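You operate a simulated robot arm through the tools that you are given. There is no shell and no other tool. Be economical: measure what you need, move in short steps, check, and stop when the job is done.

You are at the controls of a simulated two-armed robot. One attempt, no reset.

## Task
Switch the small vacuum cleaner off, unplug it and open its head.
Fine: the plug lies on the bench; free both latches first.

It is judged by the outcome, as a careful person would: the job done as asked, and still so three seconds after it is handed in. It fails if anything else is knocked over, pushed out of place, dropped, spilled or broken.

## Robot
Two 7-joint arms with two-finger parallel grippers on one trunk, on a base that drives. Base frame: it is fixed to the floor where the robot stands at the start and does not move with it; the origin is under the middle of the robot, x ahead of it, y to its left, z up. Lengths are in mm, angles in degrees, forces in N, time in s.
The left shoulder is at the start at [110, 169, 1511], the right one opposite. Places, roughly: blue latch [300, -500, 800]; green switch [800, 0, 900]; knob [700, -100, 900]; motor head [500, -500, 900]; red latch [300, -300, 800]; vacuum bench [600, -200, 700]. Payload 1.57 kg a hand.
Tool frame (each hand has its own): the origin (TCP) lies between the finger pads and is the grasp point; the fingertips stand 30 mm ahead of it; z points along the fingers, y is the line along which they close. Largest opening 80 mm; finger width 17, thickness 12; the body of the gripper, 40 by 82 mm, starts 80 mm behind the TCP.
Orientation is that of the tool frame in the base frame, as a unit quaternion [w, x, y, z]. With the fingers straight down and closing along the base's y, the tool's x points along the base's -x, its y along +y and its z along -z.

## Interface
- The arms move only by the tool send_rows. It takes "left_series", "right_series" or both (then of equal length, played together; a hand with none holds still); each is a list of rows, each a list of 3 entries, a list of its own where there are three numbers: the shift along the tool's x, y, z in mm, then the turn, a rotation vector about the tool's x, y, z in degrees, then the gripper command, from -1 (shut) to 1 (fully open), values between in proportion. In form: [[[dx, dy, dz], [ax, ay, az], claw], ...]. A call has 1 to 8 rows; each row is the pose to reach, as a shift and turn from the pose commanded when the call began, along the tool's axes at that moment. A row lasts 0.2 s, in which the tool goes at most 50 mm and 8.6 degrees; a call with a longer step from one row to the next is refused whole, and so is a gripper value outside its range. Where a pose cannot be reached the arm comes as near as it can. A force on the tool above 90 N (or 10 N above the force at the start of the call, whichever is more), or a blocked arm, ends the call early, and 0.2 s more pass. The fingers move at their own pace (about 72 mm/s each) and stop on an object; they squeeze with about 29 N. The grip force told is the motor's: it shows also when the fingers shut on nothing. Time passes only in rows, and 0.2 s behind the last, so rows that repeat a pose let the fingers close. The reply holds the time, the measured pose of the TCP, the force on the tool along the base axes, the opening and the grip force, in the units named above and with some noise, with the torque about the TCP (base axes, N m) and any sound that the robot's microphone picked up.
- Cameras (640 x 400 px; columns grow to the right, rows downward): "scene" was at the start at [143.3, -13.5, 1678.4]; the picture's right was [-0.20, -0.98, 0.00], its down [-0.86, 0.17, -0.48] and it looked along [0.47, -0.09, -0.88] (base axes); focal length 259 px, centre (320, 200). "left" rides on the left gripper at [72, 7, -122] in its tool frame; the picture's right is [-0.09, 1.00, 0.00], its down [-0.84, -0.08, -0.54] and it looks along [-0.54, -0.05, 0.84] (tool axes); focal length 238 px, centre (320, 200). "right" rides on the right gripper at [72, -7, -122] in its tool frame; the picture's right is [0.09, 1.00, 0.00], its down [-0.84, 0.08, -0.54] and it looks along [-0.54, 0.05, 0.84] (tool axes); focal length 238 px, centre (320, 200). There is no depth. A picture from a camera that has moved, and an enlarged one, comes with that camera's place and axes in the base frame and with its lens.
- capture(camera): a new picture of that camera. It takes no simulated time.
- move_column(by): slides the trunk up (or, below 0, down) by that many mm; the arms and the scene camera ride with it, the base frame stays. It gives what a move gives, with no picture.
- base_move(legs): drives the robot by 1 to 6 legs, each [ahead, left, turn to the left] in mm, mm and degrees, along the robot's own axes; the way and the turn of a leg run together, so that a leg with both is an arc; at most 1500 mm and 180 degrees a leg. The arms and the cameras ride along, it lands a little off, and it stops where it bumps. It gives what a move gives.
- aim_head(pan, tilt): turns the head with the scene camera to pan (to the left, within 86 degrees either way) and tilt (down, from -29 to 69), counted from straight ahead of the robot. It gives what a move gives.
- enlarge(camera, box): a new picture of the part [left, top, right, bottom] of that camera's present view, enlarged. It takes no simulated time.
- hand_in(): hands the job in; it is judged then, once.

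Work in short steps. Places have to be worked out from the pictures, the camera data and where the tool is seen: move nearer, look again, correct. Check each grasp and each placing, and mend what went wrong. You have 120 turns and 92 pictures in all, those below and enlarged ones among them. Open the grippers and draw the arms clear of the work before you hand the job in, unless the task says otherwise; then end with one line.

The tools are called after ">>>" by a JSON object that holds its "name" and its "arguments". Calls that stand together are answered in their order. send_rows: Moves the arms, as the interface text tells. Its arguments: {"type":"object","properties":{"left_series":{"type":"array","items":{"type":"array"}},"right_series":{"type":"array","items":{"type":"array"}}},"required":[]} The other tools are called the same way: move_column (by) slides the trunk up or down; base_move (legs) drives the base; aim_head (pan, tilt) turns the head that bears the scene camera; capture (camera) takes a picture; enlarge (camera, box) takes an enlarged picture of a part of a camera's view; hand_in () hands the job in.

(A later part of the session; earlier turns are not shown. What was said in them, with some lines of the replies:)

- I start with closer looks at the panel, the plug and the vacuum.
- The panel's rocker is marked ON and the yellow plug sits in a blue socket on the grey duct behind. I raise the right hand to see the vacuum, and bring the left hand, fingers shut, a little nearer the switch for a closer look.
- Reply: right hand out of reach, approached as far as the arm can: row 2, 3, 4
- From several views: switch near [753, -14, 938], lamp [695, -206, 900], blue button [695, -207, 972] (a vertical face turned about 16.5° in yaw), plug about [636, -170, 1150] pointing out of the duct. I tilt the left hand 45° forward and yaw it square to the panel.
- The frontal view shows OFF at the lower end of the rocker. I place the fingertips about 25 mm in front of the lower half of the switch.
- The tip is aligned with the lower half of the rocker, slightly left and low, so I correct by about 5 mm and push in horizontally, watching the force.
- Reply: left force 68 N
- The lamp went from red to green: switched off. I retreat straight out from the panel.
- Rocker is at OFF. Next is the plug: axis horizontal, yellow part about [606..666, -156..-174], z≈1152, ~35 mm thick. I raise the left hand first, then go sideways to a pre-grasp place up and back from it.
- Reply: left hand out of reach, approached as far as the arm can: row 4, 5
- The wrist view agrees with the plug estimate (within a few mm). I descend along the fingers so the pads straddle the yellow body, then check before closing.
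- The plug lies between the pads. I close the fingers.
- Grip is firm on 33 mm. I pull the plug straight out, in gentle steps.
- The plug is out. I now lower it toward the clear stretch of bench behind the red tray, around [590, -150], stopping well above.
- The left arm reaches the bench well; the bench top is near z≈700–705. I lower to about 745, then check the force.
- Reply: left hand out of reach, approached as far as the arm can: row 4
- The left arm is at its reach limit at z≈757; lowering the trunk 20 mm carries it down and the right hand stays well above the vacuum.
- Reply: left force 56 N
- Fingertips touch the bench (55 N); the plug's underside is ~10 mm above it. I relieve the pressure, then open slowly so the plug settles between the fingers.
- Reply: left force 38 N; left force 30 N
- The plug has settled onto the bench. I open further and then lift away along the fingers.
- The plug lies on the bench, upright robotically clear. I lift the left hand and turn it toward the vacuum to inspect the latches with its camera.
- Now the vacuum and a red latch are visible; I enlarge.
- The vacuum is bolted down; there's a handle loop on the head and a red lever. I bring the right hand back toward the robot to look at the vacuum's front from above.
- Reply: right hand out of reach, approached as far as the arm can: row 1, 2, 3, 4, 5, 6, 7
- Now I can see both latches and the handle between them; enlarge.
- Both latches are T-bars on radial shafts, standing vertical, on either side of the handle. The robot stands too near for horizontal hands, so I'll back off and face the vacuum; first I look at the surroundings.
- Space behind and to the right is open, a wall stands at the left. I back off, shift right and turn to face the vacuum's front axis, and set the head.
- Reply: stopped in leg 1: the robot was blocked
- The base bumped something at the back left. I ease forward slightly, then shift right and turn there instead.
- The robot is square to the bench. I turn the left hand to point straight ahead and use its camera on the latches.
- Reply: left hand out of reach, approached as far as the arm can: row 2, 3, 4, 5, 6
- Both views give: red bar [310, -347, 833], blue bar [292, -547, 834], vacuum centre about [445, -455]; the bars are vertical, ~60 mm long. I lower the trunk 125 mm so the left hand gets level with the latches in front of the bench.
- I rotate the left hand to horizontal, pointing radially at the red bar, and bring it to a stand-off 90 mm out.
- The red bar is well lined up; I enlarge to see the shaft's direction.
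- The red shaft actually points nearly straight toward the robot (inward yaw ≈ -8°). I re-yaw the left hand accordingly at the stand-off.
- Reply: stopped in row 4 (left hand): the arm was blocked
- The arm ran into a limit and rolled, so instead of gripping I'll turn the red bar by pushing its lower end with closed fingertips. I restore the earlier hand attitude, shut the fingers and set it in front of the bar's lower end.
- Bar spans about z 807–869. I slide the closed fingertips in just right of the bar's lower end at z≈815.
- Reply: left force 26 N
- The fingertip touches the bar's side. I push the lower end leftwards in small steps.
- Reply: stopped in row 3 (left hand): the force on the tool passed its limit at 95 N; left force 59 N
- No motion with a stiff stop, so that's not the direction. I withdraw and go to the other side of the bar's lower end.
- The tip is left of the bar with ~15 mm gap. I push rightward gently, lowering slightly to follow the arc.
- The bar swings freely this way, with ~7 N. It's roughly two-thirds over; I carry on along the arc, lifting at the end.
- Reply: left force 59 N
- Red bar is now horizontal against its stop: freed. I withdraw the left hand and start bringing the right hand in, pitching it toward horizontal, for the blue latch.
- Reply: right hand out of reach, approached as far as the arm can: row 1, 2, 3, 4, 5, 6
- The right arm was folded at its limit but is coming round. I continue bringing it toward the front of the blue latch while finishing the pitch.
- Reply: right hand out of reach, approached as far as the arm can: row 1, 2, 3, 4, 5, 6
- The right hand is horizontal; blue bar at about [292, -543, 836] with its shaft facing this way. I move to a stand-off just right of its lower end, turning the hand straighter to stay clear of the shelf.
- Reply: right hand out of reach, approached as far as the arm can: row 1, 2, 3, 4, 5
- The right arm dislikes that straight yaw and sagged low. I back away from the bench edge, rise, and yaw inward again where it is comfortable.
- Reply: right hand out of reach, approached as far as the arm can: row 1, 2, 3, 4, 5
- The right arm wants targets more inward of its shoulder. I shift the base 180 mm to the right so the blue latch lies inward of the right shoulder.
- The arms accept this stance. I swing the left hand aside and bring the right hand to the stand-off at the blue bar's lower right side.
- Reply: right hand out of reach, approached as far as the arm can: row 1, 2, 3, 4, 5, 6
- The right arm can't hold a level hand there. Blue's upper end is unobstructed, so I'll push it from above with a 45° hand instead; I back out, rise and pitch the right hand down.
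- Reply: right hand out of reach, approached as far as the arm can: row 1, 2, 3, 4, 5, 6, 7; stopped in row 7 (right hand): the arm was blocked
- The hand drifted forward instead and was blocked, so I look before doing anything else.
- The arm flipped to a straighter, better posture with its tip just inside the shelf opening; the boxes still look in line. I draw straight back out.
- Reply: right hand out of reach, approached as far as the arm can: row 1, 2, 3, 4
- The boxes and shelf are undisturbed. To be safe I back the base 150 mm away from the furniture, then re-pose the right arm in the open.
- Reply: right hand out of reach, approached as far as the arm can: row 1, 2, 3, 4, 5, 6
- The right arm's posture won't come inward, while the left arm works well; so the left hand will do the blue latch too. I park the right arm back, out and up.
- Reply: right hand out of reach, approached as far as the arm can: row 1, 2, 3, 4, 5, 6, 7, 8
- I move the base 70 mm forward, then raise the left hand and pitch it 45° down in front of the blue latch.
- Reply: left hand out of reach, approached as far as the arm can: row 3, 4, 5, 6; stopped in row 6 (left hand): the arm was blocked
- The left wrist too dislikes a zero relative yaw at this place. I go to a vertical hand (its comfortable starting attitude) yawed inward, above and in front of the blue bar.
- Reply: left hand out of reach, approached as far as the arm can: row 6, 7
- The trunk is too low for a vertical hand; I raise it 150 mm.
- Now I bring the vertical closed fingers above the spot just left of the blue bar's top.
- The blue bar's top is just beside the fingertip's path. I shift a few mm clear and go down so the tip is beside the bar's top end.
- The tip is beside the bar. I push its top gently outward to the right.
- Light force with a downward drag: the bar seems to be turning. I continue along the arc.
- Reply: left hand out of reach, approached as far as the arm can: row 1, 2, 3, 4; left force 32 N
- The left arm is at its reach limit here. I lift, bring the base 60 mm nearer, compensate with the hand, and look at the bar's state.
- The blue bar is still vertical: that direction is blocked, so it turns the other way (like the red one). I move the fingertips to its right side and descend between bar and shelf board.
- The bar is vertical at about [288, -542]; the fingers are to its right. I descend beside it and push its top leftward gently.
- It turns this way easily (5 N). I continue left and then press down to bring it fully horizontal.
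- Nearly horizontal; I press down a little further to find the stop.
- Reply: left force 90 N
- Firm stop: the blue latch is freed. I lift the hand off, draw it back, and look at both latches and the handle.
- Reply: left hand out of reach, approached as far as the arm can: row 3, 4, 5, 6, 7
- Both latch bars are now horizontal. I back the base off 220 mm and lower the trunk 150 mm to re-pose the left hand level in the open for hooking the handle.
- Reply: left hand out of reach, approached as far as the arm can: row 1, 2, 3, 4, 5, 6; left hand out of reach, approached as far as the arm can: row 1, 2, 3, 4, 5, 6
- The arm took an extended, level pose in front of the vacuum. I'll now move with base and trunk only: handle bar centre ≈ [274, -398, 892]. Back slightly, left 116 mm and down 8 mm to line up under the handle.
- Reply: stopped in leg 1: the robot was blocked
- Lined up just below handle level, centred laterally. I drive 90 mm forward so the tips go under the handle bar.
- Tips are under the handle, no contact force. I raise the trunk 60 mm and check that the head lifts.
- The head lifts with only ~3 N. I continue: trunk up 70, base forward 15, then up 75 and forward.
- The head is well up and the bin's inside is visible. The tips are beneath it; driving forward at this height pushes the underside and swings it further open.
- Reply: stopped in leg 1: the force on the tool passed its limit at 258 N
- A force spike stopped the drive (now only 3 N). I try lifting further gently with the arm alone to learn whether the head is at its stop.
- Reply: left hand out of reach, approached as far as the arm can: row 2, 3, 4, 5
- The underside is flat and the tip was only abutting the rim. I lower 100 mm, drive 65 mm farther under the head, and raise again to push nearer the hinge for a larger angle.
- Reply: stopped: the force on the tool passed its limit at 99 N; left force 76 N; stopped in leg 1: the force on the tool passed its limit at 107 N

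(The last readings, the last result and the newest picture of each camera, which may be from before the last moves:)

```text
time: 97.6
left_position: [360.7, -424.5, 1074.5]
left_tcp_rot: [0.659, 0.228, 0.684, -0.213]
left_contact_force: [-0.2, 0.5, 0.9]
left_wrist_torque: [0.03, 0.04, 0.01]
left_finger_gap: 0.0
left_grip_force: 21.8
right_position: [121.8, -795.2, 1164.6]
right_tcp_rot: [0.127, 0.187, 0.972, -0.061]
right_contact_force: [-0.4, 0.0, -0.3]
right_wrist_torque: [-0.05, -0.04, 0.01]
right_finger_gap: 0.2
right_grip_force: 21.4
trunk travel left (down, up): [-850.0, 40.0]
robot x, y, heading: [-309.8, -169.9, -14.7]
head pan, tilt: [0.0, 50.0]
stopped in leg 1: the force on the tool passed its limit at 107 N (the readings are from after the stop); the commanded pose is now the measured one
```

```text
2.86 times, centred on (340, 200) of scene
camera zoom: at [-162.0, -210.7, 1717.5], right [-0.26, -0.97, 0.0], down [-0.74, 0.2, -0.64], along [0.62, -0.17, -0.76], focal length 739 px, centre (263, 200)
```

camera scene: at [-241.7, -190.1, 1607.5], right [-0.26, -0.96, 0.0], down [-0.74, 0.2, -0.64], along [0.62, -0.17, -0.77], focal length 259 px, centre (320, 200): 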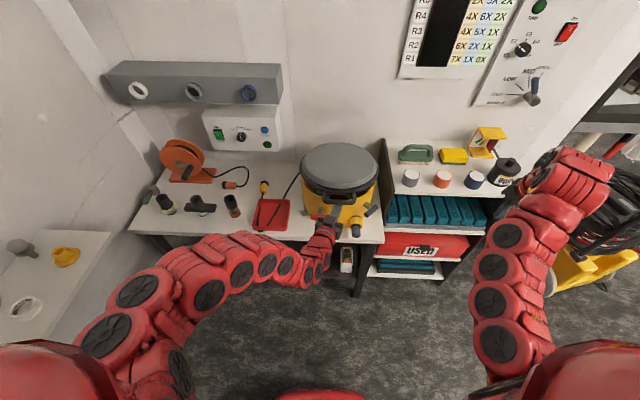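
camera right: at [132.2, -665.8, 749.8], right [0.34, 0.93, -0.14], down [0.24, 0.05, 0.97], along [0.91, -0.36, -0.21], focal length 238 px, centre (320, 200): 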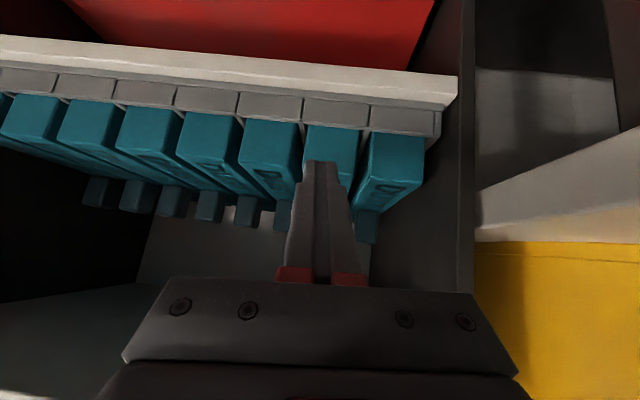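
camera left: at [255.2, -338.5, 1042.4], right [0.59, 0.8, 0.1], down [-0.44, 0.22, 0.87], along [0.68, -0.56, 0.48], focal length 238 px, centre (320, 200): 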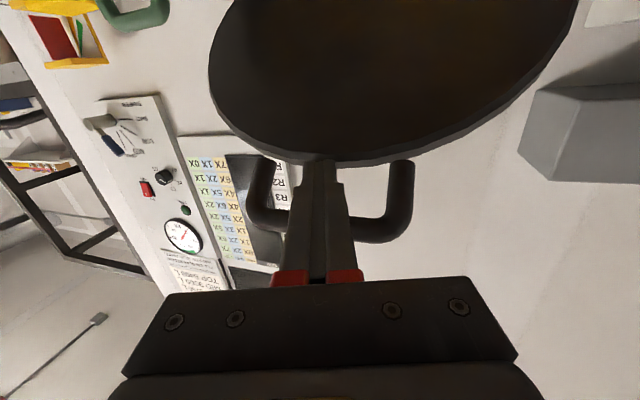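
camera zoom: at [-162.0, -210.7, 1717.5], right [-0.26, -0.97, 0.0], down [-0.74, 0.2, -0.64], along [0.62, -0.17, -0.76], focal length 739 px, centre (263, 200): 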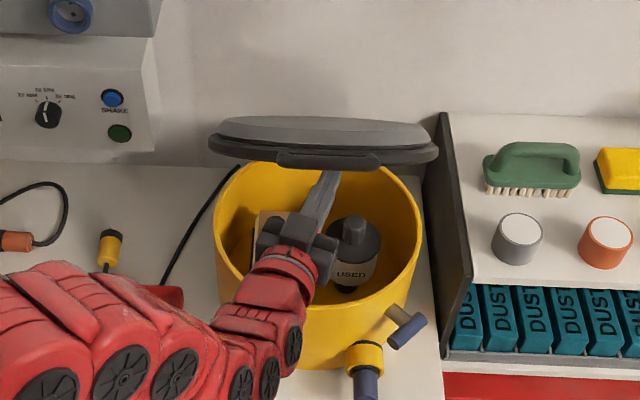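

The tip had poked through the handle loop over the rim. I withdraw 90 mm, lower 90 mm, then drive under the head proper.

>>> {"name": "base_move", "arguments": {"legs": [[-90, 0, 0]]}}

>>> {"name": "move_column", "arguments": {"by": -90}}

>>> {"name": "base_move", "arguments": {"legs": [[120, 0, 0]]}}

>>> {"name": "enlarge", "arguments": {"camera": "scene", "box": [230, 130, 450, 270]}}

```text
time: 98.8
left_position: [277.2, -401.9, 1072.3]
left_tcp_rot: [0.657, 0.229, 0.687, -0.213]
left_contact_force: [-0.4, -0.6, -0.3]
left_wrist_torque: [-0.02, 0.01, 0.01]
left_finger_gap: 0.0
left_grip_force: 21.0
right_position: [38.5, -773.0, 1161.4]
right_tcp_rot: [0.125, 0.187, 0.972, -0.061]
right_contact_force: [-0.3, -0.3, 0.4]
right_wrist_torque: [-0.04, 0.0, 0.02]
right_finger_gap: 0.1
right_grip_force: 21.0
trunk travel left (down, up): [-850.0, 40.0]
robot x, y, heading: [-396.8, -145.6, -14.8]
head pan, tilt: [0.0, 50.0]
```

```text
time: 100.0
left_position: [274.4, -401.5, 983.4]
left_tcp_rot: [0.657, 0.229, 0.686, -0.213]
left_contact_force: [-0.8, 0.5, 0.1]
left_wrist_torque: [0.03, 0.0, -0.01]
left_finger_gap: 0.1
left_grip_force: 21.4
right_position: [36.5, -771.8, 1071.2]
right_tcp_rot: [0.127, 0.187, 0.972, -0.061]
right_contact_force: [-0.5, 1.6, 0.2]
right_wrist_torque: [0.0, 0.0, 0.0]
right_finger_gap: 0.0
right_grip_force: 21.7
trunk travel left (down, up): [-760.0, 130.0]
robot x, y, heading: [-395.4, -146.0, -14.9]
head pan, tilt: [0.0, 50.0]
```

```text
time: 101.2
left_position: [389.1, -431.6, 984.1]
left_tcp_rot: [0.658, 0.228, 0.685, -0.213]
left_contact_force: [-0.1, 0.6, 0.3]
left_wrist_torque: [0.02, 0.0, -0.01]
left_finger_gap: 0.0
left_grip_force: 21.0
right_position: [150.6, -803.2, 1072.1]
right_tcp_rot: [0.126, 0.187, 0.972, -0.06]
right_contact_force: [-0.8, 0.2, -0.5]
right_wrist_torque: [-0.04, 0.01, -0.01]
right_finger_gap: 0.1
right_grip_force: 21.0
trunk travel left (down, up): [-760.0, 130.0]
robot x, y, heading: [-284.5, -179.2, -15.2]
head pan, tilt: [0.0, 50.0]
```

```text
2.86 times, centred on (340, 200) of scene
camera zoom: at [-131.3, -218.3, 1627.7], right [-0.26, -0.97, 0.0], down [-0.74, 0.2, -0.64], along [0.62, -0.17, -0.77], focal length 739 px, centre (263, 200)
```

zoom: 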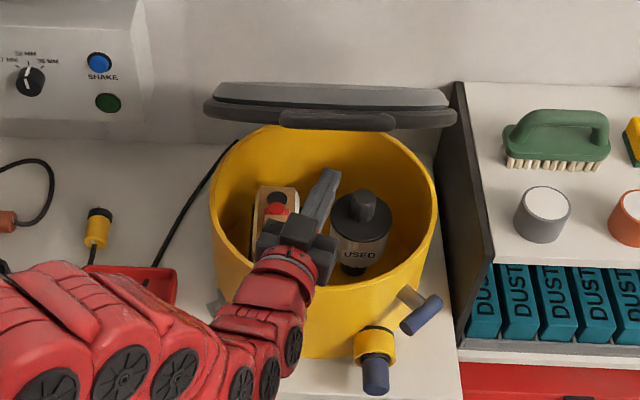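

The head stays up on its own; the finger is under it, inside. I raise the trunk to push the underside up.

>>> {"name": "move_column", "arguments": {"by": 80}}

>>> {"name": "move_column", "arguments": {"by": 48}}

>>> {"name": "base_move", "arguments": {"legs": [[30, 0, 0]]}}

```text
time: 102.4
left_position: [390.3, -432.6, 1063.2]
left_tcp_rot: [0.657, 0.229, 0.685, -0.213]
left_contact_force: [0.4, -0.2, 0.2]
left_wrist_torque: [0.02, -0.01, -0.01]
left_finger_gap: 0.0
left_grip_force: 21.2
right_position: [151.5, -804.8, 1150.6]
right_tcp_rot: [0.124, 0.187, 0.973, -0.061]
right_contact_force: [-0.4, -0.1, 0.2]
right_wrist_torque: [0.02, 0.03, 0.03]
right_finger_gap: 0.0
right_grip_force: 21.3
trunk travel left (down, up): [-840.0, 50.0]
robot x, y, heading: [-285.5, -179.0, -15.0]
head pan, tilt: [0.0, 50.0]
```

```text
time: 103.3
left_position: [389.7, -432.3, 1111.0]
left_tcp_rot: [0.657, 0.228, 0.686, -0.212]
left_contact_force: [0.1, 0.0, 0.0]
left_wrist_torque: [0.01, -0.03, -0.02]
left_finger_gap: 0.1
left_grip_force: 21.2
right_position: [152.2, -803.0, 1200.1]
right_tcp_rot: [0.125, 0.188, 0.972, -0.061]
right_contact_force: [-0.1, 0.9, 0.7]
right_wrist_torque: [-0.03, 0.0, 0.01]
right_finger_gap: 0.0
right_grip_force: 21.4
trunk travel left (down, up): [-888.0, 2.0]
robot x, y, heading: [-281.0, -178.8, -15.0]
head pan, tilt: [0.0, 50.0]
```

```text
time: 104.1
left_position: [413.7, -439.3, 1114.6]
left_tcp_rot: [0.659, 0.229, 0.684, -0.213]
left_contact_force: [-1.6, 0.5, -0.6]
left_wrist_torque: [0.04, 0.0, 0.02]
left_finger_gap: 0.0
left_grip_force: 21.5
right_position: [174.7, -809.6, 1202.3]
right_tcp_rot: [0.128, 0.187, 0.972, -0.061]
right_contact_force: [-0.7, 0.3, 0.2]
right_wrist_torque: [-0.01, -0.03, 0.02]
right_finger_gap: 0.3
right_grip_force: 21.8
trunk travel left (down, up): [-888.0, 2.0]
robot x, y, heading: [-250.7, -183.2, -14.9]
head pan, tilt: [0.0, 50.0]
```

Low forces; I check the head's angle.

>>> {"name": "enlarge", "arguments": {"camera": "scene", "box": [230, 90, 450, 270]}}

```text
2.22 times, centred on (340, 180) of scene
camera zoom: at [-109.8, -224.1, 1756.4], right [-0.26, -0.97, 0.0], down [-0.74, 0.2, -0.65], along [0.62, -0.17, -0.76], focal length 575 px, centre (276, 244)
```

zoom: 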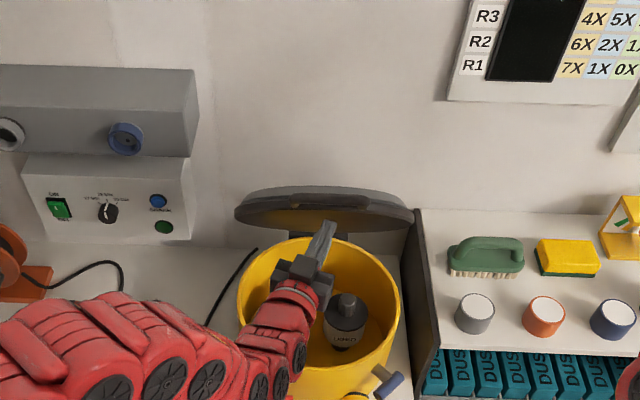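

The underside is now showing, so it's opening past ~55°. I keep driving forward in small legs.

>>> {"name": "base_move", "arguments": {"legs": [[35, 0, 0]]}}

>>> {"name": "base_move", "arguments": {"legs": [[30, 0, 0]]}}

>>> {"name": "enlarge", "arguments": {"camera": "scene", "box": [230, 90, 450, 270]}}

```text
time: 105.0
left_position: [446.9, -448.9, 1113.9]
left_tcp_rot: [0.659, 0.229, 0.684, -0.214]
left_contact_force: [-0.4, 0.6, -0.4]
left_wrist_torque: [0.02, -0.02, 0.0]
left_finger_gap: 0.0
left_grip_force: 20.8
right_position: [207.7, -819.7, 1202.3]
right_tcp_rot: [0.127, 0.188, 0.972, -0.06]
right_contact_force: [-1.0, 0.0, -0.2]
right_wrist_torque: [0.02, -0.04, 0.04]
right_finger_gap: 0.0
right_grip_force: 21.3
trunk travel left (down, up): [-888.0, 2.0]
robot x, y, heading: [-215.7, -193.1, -15.2]
head pan, tilt: [0.0, 50.0]
```

```text
time: 105.8
left_position: [474.2, -457.1, 1113.9]
left_tcp_rot: [0.659, 0.229, 0.684, -0.213]
left_contact_force: [-0.4, -0.8, 0.4]
left_wrist_torque: [0.01, -0.01, 0.02]
left_finger_gap: 0.0
left_grip_force: 21.3
right_position: [235.7, -828.2, 1201.8]
right_tcp_rot: [0.127, 0.189, 0.972, -0.06]
right_contact_force: [0.2, -0.5, 0.2]
right_wrist_torque: [-0.01, -0.04, 0.01]
right_finger_gap: 0.0
right_grip_force: 21.0
trunk travel left (down, up): [-888.0, 2.0]
robot x, y, heading: [-190.6, -204.4, -15.3]
head pan, tilt: [0.0, 50.0]
```

```text
2.22 times, centred on (340, 180) of scene
camera zoom: at [-46.7, -241.4, 1756.3], right [-0.26, -0.97, 0.0], down [-0.74, 0.2, -0.65], along [0.62, -0.17, -0.76], focal length 575 px, centre (276, 244)
```

zoom: 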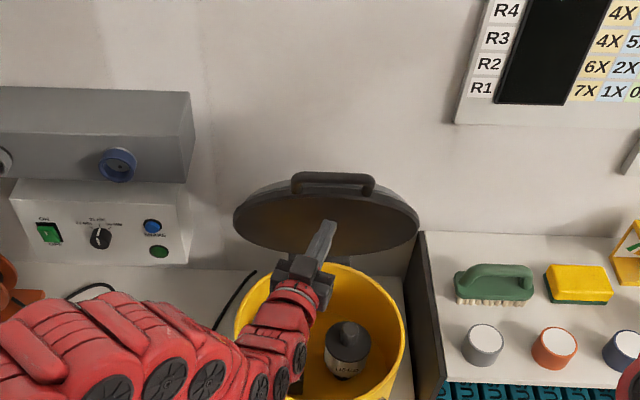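

The head stands near 70°. One more short push, then I withdraw straight back.

>>> {"name": "base_move", "arguments": {"legs": [[30, 0, 0]]}}

>>> {"name": "base_move", "arguments": {"legs": [[-300, 0, 0]]}}

>>> {"name": "capture", "arguments": {"camera": "scene"}}

```text
time: 106.7
left_position: [504.1, -463.7, 1113.4]
left_tcp_rot: [0.659, 0.229, 0.684, -0.213]
left_contact_force: [-0.4, 0.1, 0.0]
left_wrist_torque: [0.02, 0.01, 0.02]
left_finger_gap: 0.0
left_grip_force: 21.5
right_position: [262.3, -835.1, 1203.0]
right_tcp_rot: [0.127, 0.189, 0.972, -0.06]
right_contact_force: [-1.0, 0.9, 0.7]
right_wrist_torque: [-0.03, 0.0, -0.03]
right_finger_gap: 0.0
right_grip_force: 21.2
trunk travel left (down, up): [-888.0, 2.0]
robot x, y, heading: [-165.6, -207.6, -14.9]
head pan, tilt: [0.0, 50.0]
```

```text
time: 108.7
left_position: [220.2, -388.5, 1110.1]
left_tcp_rot: [0.657, 0.229, 0.685, -0.214]
left_contact_force: [0.1, -1.1, -0.2]
left_wrist_torque: [0.02, 0.0, 0.0]
left_finger_gap: 0.0
left_grip_force: 21.3
right_position: [-19.2, -759.0, 1200.2]
right_tcp_rot: [0.125, 0.189, 0.972, -0.061]
right_contact_force: [-0.3, 0.1, 0.2]
right_wrist_torque: [-0.01, -0.02, 0.02]
right_finger_gap: 0.0
right_grip_force: 21.6
trunk travel left (down, up): [-888.0, 2.0]
robot x, y, heading: [-447.8, -130.9, -15.0]
head pan, tilt: [0.0, 50.0]
```

```text
1 pictures are left
camera scene: at [-298.4, -173.5, 1755.4], right [-0.26, -0.97, 0.0], down [-0.74, 0.2, -0.64], along [0.62, -0.17, -0.77], focal length 259 px, centre (320, 200)
```

scene: 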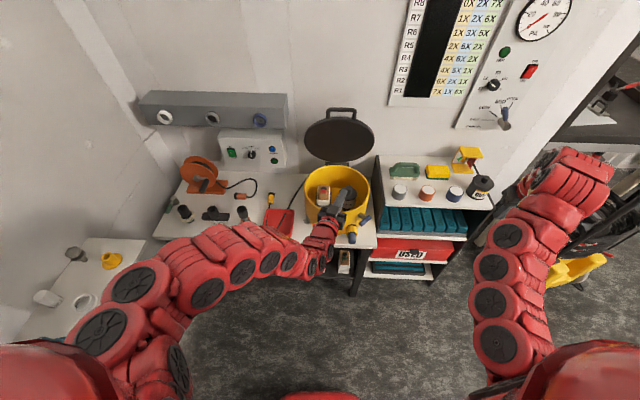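

The head stays open by itself, both latches free, plug on the bench, switch off. I open the grippers, which are clear of everything, and let time pass.

>>> {"name": "send_rows", "arguments": {"left_series": [[[0, 0, 0], [0, 0, 0], 1], [[0, 0, 0], [0, 0, 0], 1], [[0, 0, 0], [0, 0, 0], 1], [[0, 0, 0], [0, 0, 0], 1], [[0, 0, 0], [0, 0, 0], 1]], "right_series": [[[0, 0, 0], [0, 0, 0], 1], [[0, 0, 0], [0, 0, 0], 1], [[0, 0, 0], [0, 0, 0], 1], [[0, 0, 0], [0, 0, 0], 1], [[0, 0, 0], [0, 0, 0], 1]]}}

>>> {"name": "enlarge", "arguments": {"camera": "scene", "box": [130, 80, 450, 280]}}

```text
time: 109.9
left_position: [218.3, -387.5, 1111.1]
left_tcp_rot: [0.657, 0.229, 0.685, -0.214]
left_contact_force: [0.3, 0.1, -0.4]
left_wrist_torque: [-0.03, -0.01, 0.03]
left_finger_gap: 80.0
left_grip_force: 0.0
right_position: [-20.0, -757.4, 1199.6]
right_tcp_rot: [0.126, 0.189, 0.972, -0.061]
right_contact_force: [0.2, 0.2, -1.0]
right_wrist_torque: [-0.03, -0.01, -0.01]
right_finger_gap: 80.0
right_grip_force: 0.0
trunk travel left (down, up): [-888.0, 2.0]
robot x, y, heading: [-452.0, -127.8, -15.0]
head pan, tilt: [0.0, 50.0]
```

```text
2.00 times, centred on (290, 180) of scene
camera zoom: at [-300.4, -173.0, 1755.6], right [-0.26, -0.97, 0.0], down [-0.74, 0.2, -0.64], along [0.62, -0.17, -0.77], focal length 517 px, centre (380, 240)
```

zoom: 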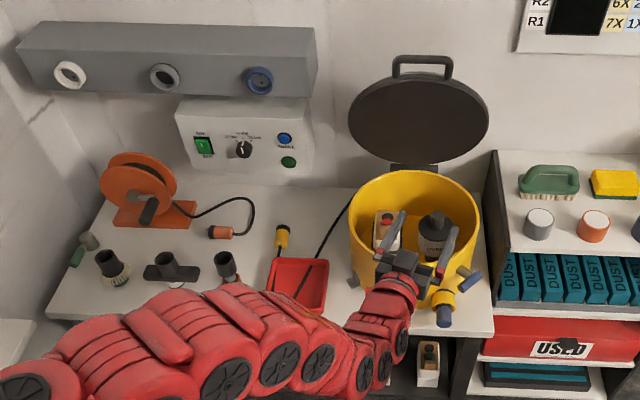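

Everything is in its final state and the hands are clear; I hand the job in.

>>> {"name": "hand_in", "arguments": {}}

```text
The job is handed in.
```

The vacuum is switched off and its plug lies on the bench. Both latches were freed before the head was lifted, and the head stands open on its own.
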